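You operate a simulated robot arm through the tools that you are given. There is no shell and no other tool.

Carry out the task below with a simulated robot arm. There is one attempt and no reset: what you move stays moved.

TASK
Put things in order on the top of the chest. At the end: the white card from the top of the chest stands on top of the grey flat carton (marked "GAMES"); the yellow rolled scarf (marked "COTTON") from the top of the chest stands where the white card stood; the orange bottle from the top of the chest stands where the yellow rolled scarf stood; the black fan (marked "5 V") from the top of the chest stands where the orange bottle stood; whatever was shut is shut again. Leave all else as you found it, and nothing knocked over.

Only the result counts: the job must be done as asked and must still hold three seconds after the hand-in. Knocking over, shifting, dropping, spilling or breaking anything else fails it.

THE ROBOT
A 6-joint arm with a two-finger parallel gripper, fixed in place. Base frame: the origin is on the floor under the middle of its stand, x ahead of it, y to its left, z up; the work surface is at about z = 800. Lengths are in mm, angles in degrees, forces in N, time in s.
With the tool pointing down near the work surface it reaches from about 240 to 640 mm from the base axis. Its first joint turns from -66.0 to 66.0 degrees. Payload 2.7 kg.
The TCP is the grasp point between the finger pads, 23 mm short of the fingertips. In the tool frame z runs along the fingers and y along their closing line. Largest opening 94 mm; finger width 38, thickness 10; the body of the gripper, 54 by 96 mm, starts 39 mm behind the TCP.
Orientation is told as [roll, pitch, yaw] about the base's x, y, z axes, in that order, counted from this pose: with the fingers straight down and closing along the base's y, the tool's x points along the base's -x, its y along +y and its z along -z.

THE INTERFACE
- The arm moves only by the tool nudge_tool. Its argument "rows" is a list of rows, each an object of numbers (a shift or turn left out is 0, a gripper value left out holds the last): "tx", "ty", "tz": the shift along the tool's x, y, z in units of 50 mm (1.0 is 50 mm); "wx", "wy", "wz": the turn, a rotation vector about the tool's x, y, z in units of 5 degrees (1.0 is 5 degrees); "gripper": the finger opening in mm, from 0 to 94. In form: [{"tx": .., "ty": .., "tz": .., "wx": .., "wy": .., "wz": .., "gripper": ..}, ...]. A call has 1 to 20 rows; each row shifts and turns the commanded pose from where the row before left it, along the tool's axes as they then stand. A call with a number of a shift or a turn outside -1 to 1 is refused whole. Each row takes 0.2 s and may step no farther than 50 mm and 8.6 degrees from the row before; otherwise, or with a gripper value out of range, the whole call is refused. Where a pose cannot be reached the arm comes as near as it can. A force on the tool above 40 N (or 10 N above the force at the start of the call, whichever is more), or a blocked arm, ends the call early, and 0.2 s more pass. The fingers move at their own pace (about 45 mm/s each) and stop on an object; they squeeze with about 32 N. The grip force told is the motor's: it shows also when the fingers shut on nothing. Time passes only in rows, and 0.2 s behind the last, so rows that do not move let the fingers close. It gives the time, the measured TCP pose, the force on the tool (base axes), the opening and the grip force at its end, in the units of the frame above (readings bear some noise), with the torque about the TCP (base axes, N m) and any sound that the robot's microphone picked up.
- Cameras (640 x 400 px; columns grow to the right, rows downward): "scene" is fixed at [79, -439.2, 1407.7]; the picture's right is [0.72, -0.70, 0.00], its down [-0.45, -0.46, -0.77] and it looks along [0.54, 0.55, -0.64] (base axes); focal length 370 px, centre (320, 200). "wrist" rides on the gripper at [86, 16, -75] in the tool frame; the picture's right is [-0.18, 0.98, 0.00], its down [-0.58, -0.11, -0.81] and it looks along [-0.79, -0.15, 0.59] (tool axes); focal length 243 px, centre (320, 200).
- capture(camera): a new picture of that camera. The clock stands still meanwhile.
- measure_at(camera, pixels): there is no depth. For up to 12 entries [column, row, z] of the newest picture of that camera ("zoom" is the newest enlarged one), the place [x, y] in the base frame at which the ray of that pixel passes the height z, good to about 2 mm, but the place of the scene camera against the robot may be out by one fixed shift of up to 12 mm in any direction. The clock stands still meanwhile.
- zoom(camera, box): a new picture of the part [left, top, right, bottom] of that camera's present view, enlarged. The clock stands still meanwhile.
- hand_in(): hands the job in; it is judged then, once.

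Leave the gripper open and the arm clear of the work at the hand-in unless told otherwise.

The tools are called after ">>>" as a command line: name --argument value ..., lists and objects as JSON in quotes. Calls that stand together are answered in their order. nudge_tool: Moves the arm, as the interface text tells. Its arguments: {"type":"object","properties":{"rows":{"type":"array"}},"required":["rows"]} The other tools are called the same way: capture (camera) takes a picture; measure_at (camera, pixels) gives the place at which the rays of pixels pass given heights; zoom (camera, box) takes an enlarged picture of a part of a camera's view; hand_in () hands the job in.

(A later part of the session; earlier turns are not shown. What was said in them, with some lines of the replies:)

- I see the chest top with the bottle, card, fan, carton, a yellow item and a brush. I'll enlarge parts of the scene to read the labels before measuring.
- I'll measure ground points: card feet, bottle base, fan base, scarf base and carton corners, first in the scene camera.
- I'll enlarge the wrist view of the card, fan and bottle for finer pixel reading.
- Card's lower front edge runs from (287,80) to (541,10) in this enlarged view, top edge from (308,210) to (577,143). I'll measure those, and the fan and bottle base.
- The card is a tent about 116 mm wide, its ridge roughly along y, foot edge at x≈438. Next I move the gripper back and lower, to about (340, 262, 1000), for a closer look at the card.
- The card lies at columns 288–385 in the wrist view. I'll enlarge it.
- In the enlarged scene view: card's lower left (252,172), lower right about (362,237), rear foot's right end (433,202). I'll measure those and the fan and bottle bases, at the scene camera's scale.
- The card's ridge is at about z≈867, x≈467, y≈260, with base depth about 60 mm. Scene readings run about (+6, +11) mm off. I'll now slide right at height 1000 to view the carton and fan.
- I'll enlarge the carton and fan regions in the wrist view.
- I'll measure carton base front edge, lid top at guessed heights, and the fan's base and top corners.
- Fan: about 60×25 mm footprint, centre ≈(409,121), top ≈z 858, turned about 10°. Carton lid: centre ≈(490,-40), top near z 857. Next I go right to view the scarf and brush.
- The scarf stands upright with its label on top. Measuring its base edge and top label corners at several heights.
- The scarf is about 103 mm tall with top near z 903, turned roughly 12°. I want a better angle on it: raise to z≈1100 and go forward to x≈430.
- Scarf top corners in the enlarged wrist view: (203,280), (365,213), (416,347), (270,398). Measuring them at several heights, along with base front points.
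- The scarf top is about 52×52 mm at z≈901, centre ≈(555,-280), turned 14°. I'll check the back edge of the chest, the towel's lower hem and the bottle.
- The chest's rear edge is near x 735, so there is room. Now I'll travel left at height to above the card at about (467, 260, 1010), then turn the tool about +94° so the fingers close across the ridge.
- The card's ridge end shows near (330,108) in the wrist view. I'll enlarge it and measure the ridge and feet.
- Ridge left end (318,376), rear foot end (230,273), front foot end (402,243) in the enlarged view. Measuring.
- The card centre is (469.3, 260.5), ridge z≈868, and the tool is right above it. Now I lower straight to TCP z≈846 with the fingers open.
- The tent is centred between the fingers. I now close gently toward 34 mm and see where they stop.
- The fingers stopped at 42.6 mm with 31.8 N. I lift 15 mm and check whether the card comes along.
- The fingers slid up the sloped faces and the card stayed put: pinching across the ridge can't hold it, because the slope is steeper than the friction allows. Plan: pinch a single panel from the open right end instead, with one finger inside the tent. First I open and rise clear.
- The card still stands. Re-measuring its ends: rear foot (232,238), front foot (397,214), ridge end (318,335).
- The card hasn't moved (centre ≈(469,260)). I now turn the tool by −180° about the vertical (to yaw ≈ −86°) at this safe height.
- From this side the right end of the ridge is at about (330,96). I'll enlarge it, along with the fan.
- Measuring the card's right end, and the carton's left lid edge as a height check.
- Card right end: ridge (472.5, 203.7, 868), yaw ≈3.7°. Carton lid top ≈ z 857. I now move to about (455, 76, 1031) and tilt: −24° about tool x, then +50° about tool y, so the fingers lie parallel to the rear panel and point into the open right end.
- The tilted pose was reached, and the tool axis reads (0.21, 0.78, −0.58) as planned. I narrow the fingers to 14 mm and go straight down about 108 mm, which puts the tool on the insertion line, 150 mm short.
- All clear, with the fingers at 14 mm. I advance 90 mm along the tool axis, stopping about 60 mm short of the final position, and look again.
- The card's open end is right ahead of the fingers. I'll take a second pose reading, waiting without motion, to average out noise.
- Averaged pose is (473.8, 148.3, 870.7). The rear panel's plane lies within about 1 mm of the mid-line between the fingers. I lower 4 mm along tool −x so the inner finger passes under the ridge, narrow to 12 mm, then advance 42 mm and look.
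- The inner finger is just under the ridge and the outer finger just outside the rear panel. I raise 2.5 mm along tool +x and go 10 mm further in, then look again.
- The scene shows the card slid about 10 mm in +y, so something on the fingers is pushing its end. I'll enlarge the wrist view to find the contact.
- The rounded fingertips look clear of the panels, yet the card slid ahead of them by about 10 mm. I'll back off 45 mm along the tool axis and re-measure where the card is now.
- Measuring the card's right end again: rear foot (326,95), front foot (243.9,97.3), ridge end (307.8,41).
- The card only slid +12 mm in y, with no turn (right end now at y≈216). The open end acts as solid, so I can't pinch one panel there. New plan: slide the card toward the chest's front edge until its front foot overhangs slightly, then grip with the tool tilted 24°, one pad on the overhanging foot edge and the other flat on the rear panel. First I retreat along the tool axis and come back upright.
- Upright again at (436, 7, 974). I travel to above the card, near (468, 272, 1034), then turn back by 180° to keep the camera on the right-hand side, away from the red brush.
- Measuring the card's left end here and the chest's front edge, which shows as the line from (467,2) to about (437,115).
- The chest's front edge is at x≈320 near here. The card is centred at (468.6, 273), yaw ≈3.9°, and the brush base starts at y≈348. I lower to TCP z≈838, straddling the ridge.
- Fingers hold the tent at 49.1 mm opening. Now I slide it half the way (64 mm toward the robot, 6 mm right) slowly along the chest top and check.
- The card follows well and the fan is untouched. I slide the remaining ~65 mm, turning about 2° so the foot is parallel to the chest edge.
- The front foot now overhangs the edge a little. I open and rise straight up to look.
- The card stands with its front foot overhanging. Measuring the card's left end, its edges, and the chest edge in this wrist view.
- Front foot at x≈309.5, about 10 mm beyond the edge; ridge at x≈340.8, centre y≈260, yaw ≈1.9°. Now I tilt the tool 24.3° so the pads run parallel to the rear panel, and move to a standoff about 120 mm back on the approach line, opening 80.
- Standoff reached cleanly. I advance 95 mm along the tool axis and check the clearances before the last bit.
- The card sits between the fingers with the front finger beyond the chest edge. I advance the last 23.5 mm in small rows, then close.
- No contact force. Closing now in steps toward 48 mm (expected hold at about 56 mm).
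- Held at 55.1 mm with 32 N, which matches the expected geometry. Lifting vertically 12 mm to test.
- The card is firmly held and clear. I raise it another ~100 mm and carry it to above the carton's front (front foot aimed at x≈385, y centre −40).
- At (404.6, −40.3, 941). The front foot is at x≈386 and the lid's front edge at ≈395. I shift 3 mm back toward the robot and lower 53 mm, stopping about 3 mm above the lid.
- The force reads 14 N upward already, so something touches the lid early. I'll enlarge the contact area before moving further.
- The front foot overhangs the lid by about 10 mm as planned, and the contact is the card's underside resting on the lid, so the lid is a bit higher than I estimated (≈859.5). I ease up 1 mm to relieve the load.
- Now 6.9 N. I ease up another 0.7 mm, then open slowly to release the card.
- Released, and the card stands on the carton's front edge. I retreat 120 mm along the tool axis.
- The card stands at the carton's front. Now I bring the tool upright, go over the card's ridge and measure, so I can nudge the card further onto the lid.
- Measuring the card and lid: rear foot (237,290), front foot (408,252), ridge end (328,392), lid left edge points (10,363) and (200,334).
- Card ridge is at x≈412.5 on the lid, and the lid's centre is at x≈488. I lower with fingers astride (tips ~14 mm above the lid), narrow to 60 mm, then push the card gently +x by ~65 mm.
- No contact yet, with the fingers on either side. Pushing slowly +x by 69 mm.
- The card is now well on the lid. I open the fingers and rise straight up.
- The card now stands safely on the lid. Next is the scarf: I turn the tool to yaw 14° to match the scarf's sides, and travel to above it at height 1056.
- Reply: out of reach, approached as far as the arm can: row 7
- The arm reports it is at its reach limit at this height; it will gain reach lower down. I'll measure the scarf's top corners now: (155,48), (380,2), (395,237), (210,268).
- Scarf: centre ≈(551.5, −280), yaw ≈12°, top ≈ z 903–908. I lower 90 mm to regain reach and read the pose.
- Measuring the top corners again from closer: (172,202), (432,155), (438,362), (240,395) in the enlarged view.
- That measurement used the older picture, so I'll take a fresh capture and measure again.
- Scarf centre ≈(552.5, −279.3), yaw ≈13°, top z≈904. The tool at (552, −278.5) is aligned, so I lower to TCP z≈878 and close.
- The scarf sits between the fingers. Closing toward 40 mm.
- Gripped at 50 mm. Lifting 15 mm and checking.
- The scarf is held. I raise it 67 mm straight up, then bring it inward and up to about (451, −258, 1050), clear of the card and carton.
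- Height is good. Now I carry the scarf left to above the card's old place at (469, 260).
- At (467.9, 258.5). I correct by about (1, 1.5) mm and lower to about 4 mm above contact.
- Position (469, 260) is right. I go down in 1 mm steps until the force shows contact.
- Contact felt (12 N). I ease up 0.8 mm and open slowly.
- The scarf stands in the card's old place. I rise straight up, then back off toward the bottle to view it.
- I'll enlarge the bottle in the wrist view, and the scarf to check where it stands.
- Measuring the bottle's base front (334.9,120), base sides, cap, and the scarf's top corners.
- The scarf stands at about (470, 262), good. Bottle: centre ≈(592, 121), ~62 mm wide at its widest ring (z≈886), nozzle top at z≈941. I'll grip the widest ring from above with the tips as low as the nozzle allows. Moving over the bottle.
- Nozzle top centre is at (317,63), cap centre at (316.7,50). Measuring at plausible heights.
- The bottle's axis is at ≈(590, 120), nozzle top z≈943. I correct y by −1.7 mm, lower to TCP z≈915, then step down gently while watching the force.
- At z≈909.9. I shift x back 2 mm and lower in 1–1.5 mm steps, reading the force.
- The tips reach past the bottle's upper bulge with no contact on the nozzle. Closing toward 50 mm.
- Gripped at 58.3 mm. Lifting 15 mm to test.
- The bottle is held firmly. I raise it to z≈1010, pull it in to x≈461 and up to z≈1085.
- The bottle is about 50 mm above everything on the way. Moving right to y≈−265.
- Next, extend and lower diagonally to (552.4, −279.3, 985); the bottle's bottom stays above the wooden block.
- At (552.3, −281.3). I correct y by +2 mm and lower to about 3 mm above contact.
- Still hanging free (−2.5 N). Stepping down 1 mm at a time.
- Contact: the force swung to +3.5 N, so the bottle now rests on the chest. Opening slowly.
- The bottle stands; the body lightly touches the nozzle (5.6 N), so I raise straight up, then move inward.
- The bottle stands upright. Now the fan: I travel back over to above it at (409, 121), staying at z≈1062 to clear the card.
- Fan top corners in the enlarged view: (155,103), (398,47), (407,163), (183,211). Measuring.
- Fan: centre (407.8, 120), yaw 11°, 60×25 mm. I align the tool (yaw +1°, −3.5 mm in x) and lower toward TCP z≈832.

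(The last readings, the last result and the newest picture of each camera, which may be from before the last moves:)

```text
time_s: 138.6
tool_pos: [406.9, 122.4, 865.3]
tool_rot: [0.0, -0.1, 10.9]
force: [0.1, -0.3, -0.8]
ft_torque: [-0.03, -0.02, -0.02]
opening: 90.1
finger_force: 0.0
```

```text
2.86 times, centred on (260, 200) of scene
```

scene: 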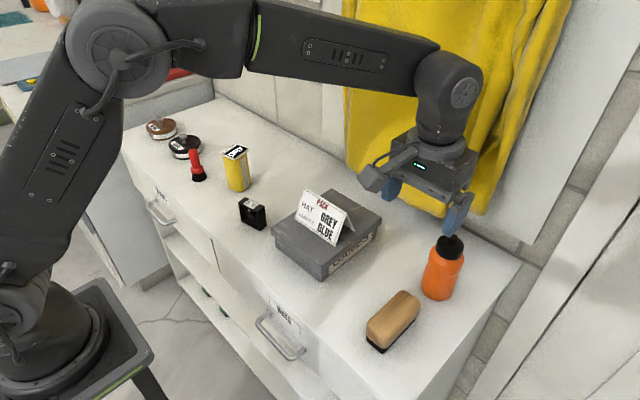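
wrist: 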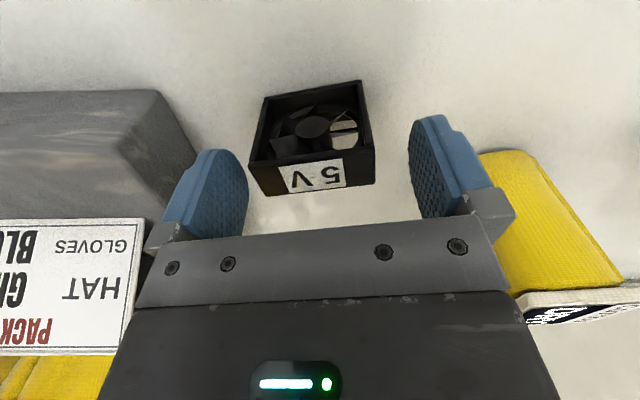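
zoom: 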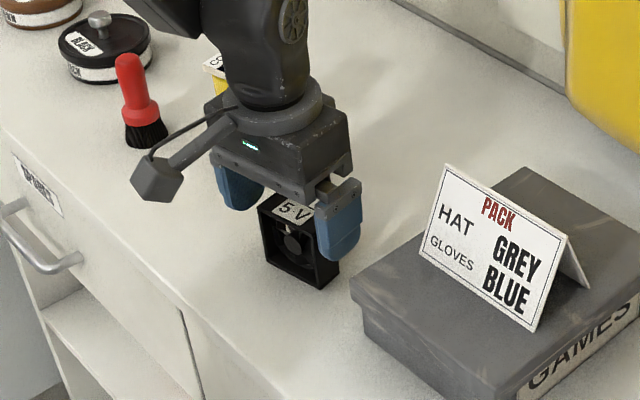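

Well aligned over the fan. Lowering the last 33 mm and closing toward 50 mm.

>>> nudge_tool --rows '[{"tz": 0.35}, {"tz": 0.21}, {"tz": 0.1}, {}]'

>>> nudge_tool --rows '[{"gripper": 76}, {"gripper": 68}, {"gripper": 62}, {"gripper": 56}, {"gripper": 50}, {"gripper": 50}, {}]'

>>> capture --camera "wrist"

```text
time_s: 139.6
tool_pos: [407.6, 120.8, 832.3]
tool_rot: [0.0, -0.1, 10.9]
force: [-0.3, 0.2, 0.5]
ft_torque: [0.0, -0.05, 0.02]
opening: 89.8
finger_force: 0.0
```

```text
time_s: 141.2
tool_pos: [407.8, 120.9, 833.1]
tool_rot: [0.0, -0.1, 10.9]
force: [-0.7, 0.3, 1.6]
ft_torque: [0.0, 0.01, 0.0]
opening: 59.5
finger_force: 32.4
```

```text
taken
```

wrist: 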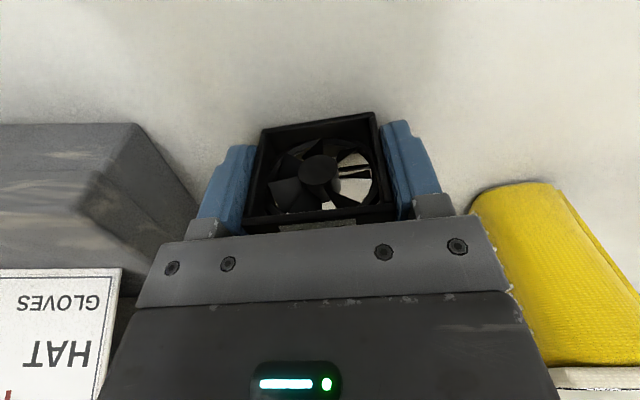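

Gripped at 59.5 mm. I lift ~80 mm and check.

>>> nudge_tool --rows '[{"tz": -0.1}, {"tz": -0.3}, {"tz": -0.6}, {"tz": -0.6}, {}]'

>>> zoom --camera "scene" --box '[190, 110, 350, 250]'

```text
time_s: 142.4
tool_pos: [405.5, 121.3, 911.4]
tool_rot: [0.0, -0.1, 10.8]
force: [-1.0, -0.9, -1.0]
ft_torque: [-0.03, -0.01, 0.01]
opening: 59.6
finger_force: 31.6
```

```text
2.86 times, centred on (270, 180) of scene
```

zoom: 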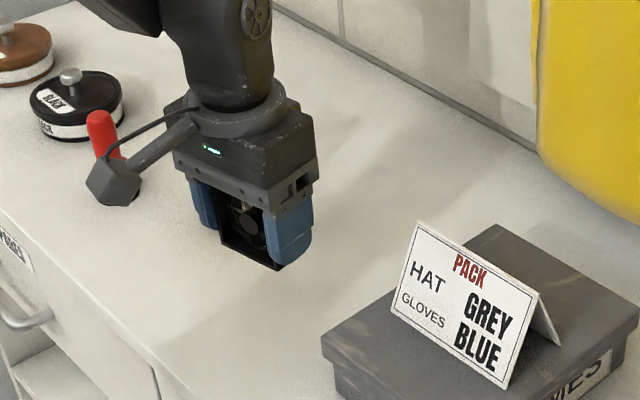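

The fan is held. I carry it +x to above the bottle's old place (590.5, 120.7).

>>> nudge_tool --rows '[{"tx": -0.3, "ty": -0.058}, {"tx": -0.6, "ty": -0.1157}, {"tx": -0.6, "ty": -0.1157}, {"tx": -0.6, "ty": -0.1157}, {"tx": -0.6, "ty": -0.1157}, {"tx": -0.6, "ty": -0.1157}, {"tx": -0.3, "ty": -0.058}, {}]'

>>> nudge_tool --rows '[{}]'

>>> nudge_tool --rows '[{}]'

>>> capture --camera "wrist"

```text
time_s: 144.2
tool_pos: [588.7, 119.6, 913.4]
tool_rot: [0.0, -0.2, 10.9]
force: [0.0, 0.1, -1.2]
ft_torque: [-0.02, 0.01, 0.01]
opening: 59.6
finger_force: 31.8
```

```text
time_s: 144.6
tool_pos: [588.5, 120.2, 912.7]
tool_rot: [0.0, -0.2, 10.9]
force: [-0.1, 0.6, -0.9]
ft_torque: [-0.01, 0.02, 0.0]
opening: 59.6
finger_force: 32.0
```

```text
time_s: 145.0
tool_pos: [589.1, 120.5, 914.0]
tool_rot: [0.1, -0.1, 10.9]
force: [0.1, 0.3, -1.3]
ft_torque: [0.03, 0.02, 0.0]
opening: 59.3
finger_force: 32.1
```

```text
taken
```

wrist: 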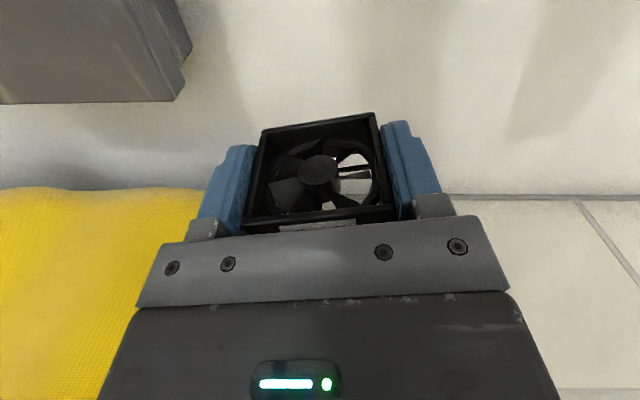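

At (588.8, 120.1). A small +1.7 mm correction, then lowering to about 3 mm above contact.

>>> nudge_tool --rows '[{"tx": -0.036, "ty": 0.01, "tz": 0.4}, {"tz": 0.5}, {"tz": 0.4}, {"tz": 0.18}, {"tz": 0.06}, {}]'

>>> nudge_tool --rows '[{"tz": 0.02}, {}]'

>>> nudge_tool --rows '[{"tz": 0.02}, {}]'

```text
time_s: 146.4
tool_pos: [591.1, 121.8, 836.2]
tool_rot: [0.0, -0.1, 10.9]
force: [-0.4, -0.3, -0.3]
ft_torque: [-0.01, 0.02, 0.01]
opening: 59.2
finger_force: 32.3
```

```text
time_s: 147.0
tool_pos: [591.8, 122.3, 835.3]
tool_rot: [0.0, -0.1, 10.9]
force: [0.9, 0.7, -1.4]
ft_torque: [-0.04, 0.0, 0.0]
opening: 59.6
finger_force: 31.8
```

```text
time_s: 147.6
tool_pos: [591.6, 121.6, 833.8]
tool_rot: [0.0, 0.0, 10.8]
force: [0.1, 0.6, -1.7]
ft_torque: [-0.02, -0.03, 0.0]
opening: 60.0
finger_force: 32.0
```

>>> nudge_tool --rows '[{"tz": 0.018}, {}]'

>>> nudge_tool --rows '[{"tz": 0.014}, {}]'

```text
time_s: 148.2
tool_pos: [591.7, 122.5, 832.5]
tool_rot: [0.0, -0.1, 10.9]
force: [-0.1, -0.4, -0.2]
ft_torque: [-0.03, 0.02, 0.0]
opening: 59.5
finger_force: 31.9
```

```text
time_s: 148.8
tool_pos: [591.2, 122.8, 833.0]
tool_rot: [0.0, 0.0, 10.9]
force: [-0.7, -1.5, 2.5]
ft_torque: [-0.06, 0.07, -0.03]
opening: 59.5
finger_force: 31.8
```

Contact is felt (force from −1.3 to +2.5 N). Opening slowly, then rising.

>>> nudge_tool --rows '[{"gripper": 61}, {"gripper": 64}, {"gripper": 72}, {"gripper": 82}, {"gripper": 88}, {}]'

>>> capture --camera "wrist"

>>> zoom --camera "scene" --box '[240, 90, 400, 230]'

```text
time_s: 150.2
tool_pos: [591.3, 123.3, 832.3]
tool_rot: [-0.2, -0.2, 11.0]
force: [-0.1, 0.2, 0.6]
ft_torque: [-0.01, 0.01, -0.02]
opening: 88.0
finger_force: 0.0
```

```text
taken
```

wrist: 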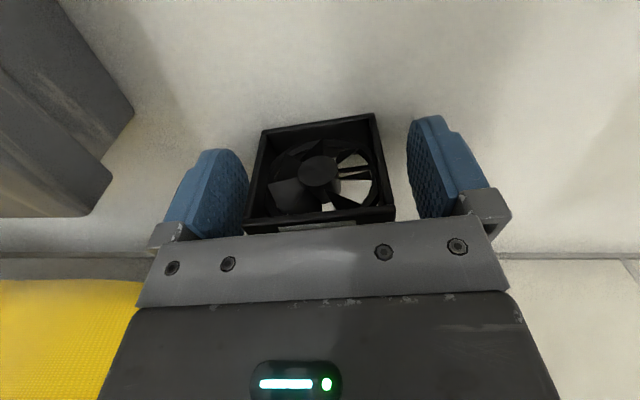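

```text
2.86 times, centred on (320, 160) of scene
```

zoom: 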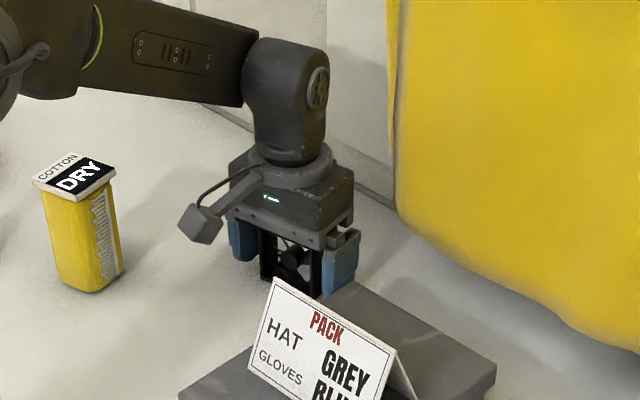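

The fan stands. I rise straight up and back off to the starting area for a final inspection.

>>> nudge_tool --rows '[{"tz": -0.3}, {"tz": -0.7}, {"tz": -0.8}, {"tz": -0.8}, {"tx": 0.5, "tz": -0.6}, {"tx": 0.7, "tz": -0.5}, {"tx": 0.8, "tz": -0.5}, {"tx": 0.8, "tz": -0.5, "wz": 0.7}, {"tx": 0.8, "wz": 0.74}, {"tx": 0.3, "wz": 0.74}, {}]'

>>> capture --camera "wrist"

>>> capture --camera "scene"

```text
time_s: 152.6
tool_pos: [396.5, 90.8, 1067.5]
tool_rot: [-0.1, -0.1, 0.0]
force: [0.6, -0.3, 0.6]
ft_torque: [0.02, -0.01, -0.01]
opening: 88.3
finger_force: 0.1
```

```text
taken
```

wrist: 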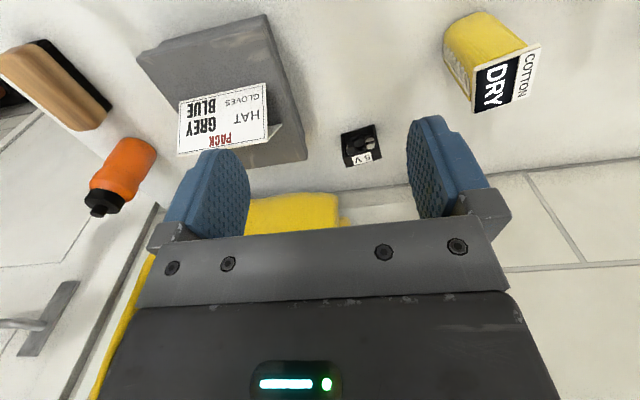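

```text
taken
```

scene: 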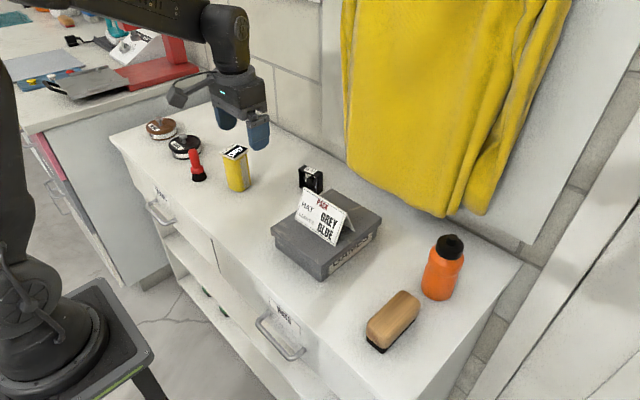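

Everything appears in place. I'll compare the enlarged views with the first ones to check that the carton, block, red brush and tins haven't shifted, and to check the fan's and bottle's positions.

>>> zoom --camera "scene" --box '[260, 170, 500, 370]'

>>> zoom --camera "scene" --box '[120, 100, 340, 240]'

>>> zoom --camera "wrist" --box '[300, 100, 420, 190]'

```text
2.00 times, centred on (380, 270) of scene
```

zoom: 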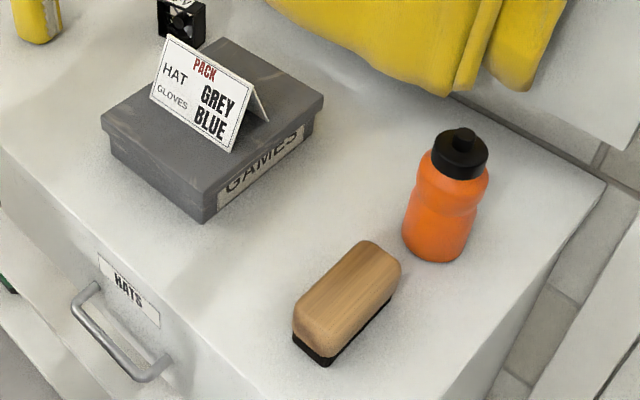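

```text
2.86 times, centred on (230, 170) of scene
```

zoom: 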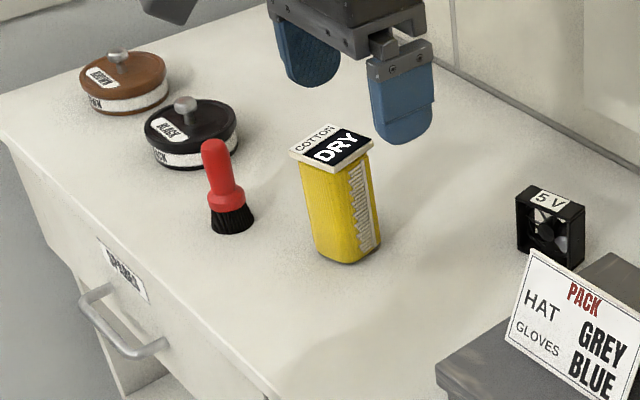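

```text
4.44 times, centred on (360, 145) of wrist
```

zoom: 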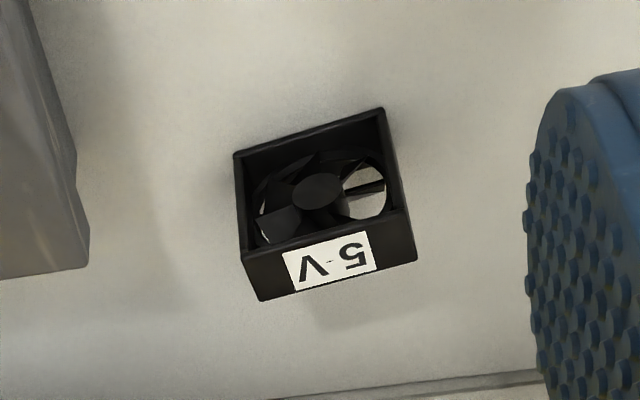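

The carton, block, red brush and tins are at the same pixels as at the start. Measuring the fan's and bottle's final positions.

>>> measure_at --camera "wrist" --pixels '[[333.7, 158.05, 859], [379.6, 147.25, 859], [381.8, 158.95, 859], [337, 167.5, 859]]'

>>> measure_at --camera "scene" --pixels '[[437, 301, 800], [422, 289, 800], [453, 290, 800], [463, 234.5, 943], [241, 191.5, 800]]'

```text
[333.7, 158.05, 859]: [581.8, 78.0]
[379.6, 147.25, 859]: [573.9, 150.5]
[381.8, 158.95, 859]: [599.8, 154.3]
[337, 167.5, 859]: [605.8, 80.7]
```

```text
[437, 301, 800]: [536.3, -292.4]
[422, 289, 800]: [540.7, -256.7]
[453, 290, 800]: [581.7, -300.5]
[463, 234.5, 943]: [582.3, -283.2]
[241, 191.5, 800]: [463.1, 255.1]
```

I misconverted two pixels; measuring again with the right values.

>>> measure_at --camera "wrist" --pixels '[[342.7, 158.05, 859], [379.6, 147.25, 859], [381.8, 158.95, 859], [346.05, 167.5, 859]]'

>>> zoom --camera "wrist" --box '[70, 110, 190, 230]'

```text
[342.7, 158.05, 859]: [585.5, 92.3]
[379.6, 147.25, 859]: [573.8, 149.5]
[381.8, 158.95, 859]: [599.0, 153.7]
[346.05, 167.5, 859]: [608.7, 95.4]
```

```text
3.33 times, centred on (130, 170) of wrist
```

zoom: 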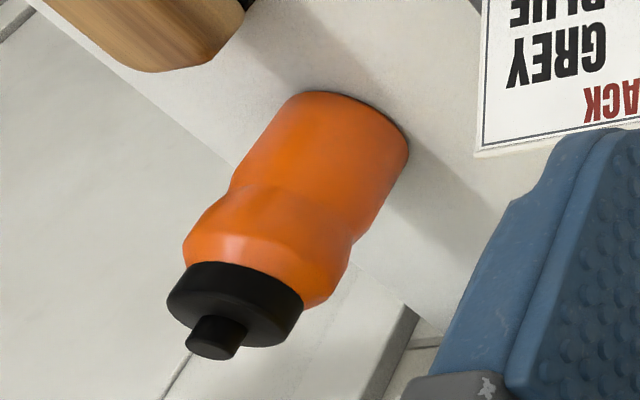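

Fan centre is ≈(591.7, 122.7), within about 2 mm of the bottle's old place. The bottle stands at ≈(553, −278.5), the scarf at ≈(470, 262), and the card stands on the carton. I open the gripper fully, lift a little clear and hand in.

>>> nudge_tool --rows '[{"tz": -0.5, "ty": 0.5, "gripper": 94}, {"ty": 0.5}, {}, {}]'

>>> capture --camera "scene"

```text
time_s: 153.6
tool_pos: [396.7, 141.2, 1091.0]
tool_rot: [0.1, -0.1, 0.0]
force: [-0.2, 0.7, -0.4]
ft_torque: [-0.02, 0.02, 0.01]
opening: 93.9
finger_force: 0.0
```

```text
taken
```

scene: 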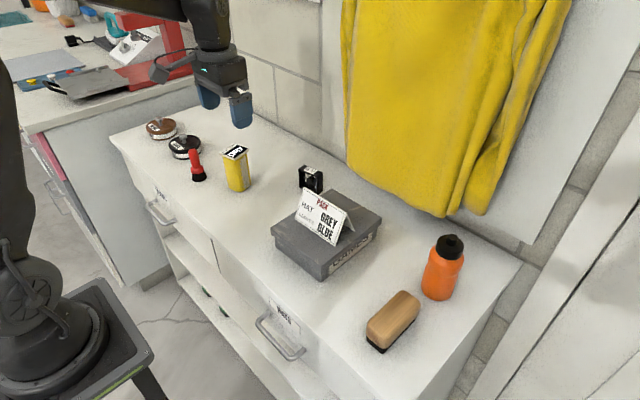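

All four items stand where they should, nothing else has moved, the drawers are shut, and the arm is clear with the gripper open. Handing in.

>>> hand_in

```text
The job is handed in.
```

The job is handed in, and all four items were standing in their new places when I checked just before.

| Item | Where it should stand | Where it stands (measured) |
|---|---|---|
| White card | On top of the grey "GAMES" carton | On the lid, near the middle |
| Yellow scarf | The card's old place (469, 260) | About (470, 262) |
| Orange bottle | The scarf's old place (552, −279) | About (553, −278.5), from the arm's reading at release |
| Black fan | The bottle's old place (590, 121) | About (592, 123) |

- **Left alone:** In the last pictures, the carton, wooden block, red brush and tins were at the same spots as at the start. The drawers were never opened.
- **Card:** It took a few tries, because a pinch across its ridge slipped and a grip from its open end only pushed it. I slid it to the chest's front edge, lifted it from there, set it on the carton and nudged it to the middle of the lid. It stayed upright throughout.
- **Arm:** It finished clear of the work with the gripper open.
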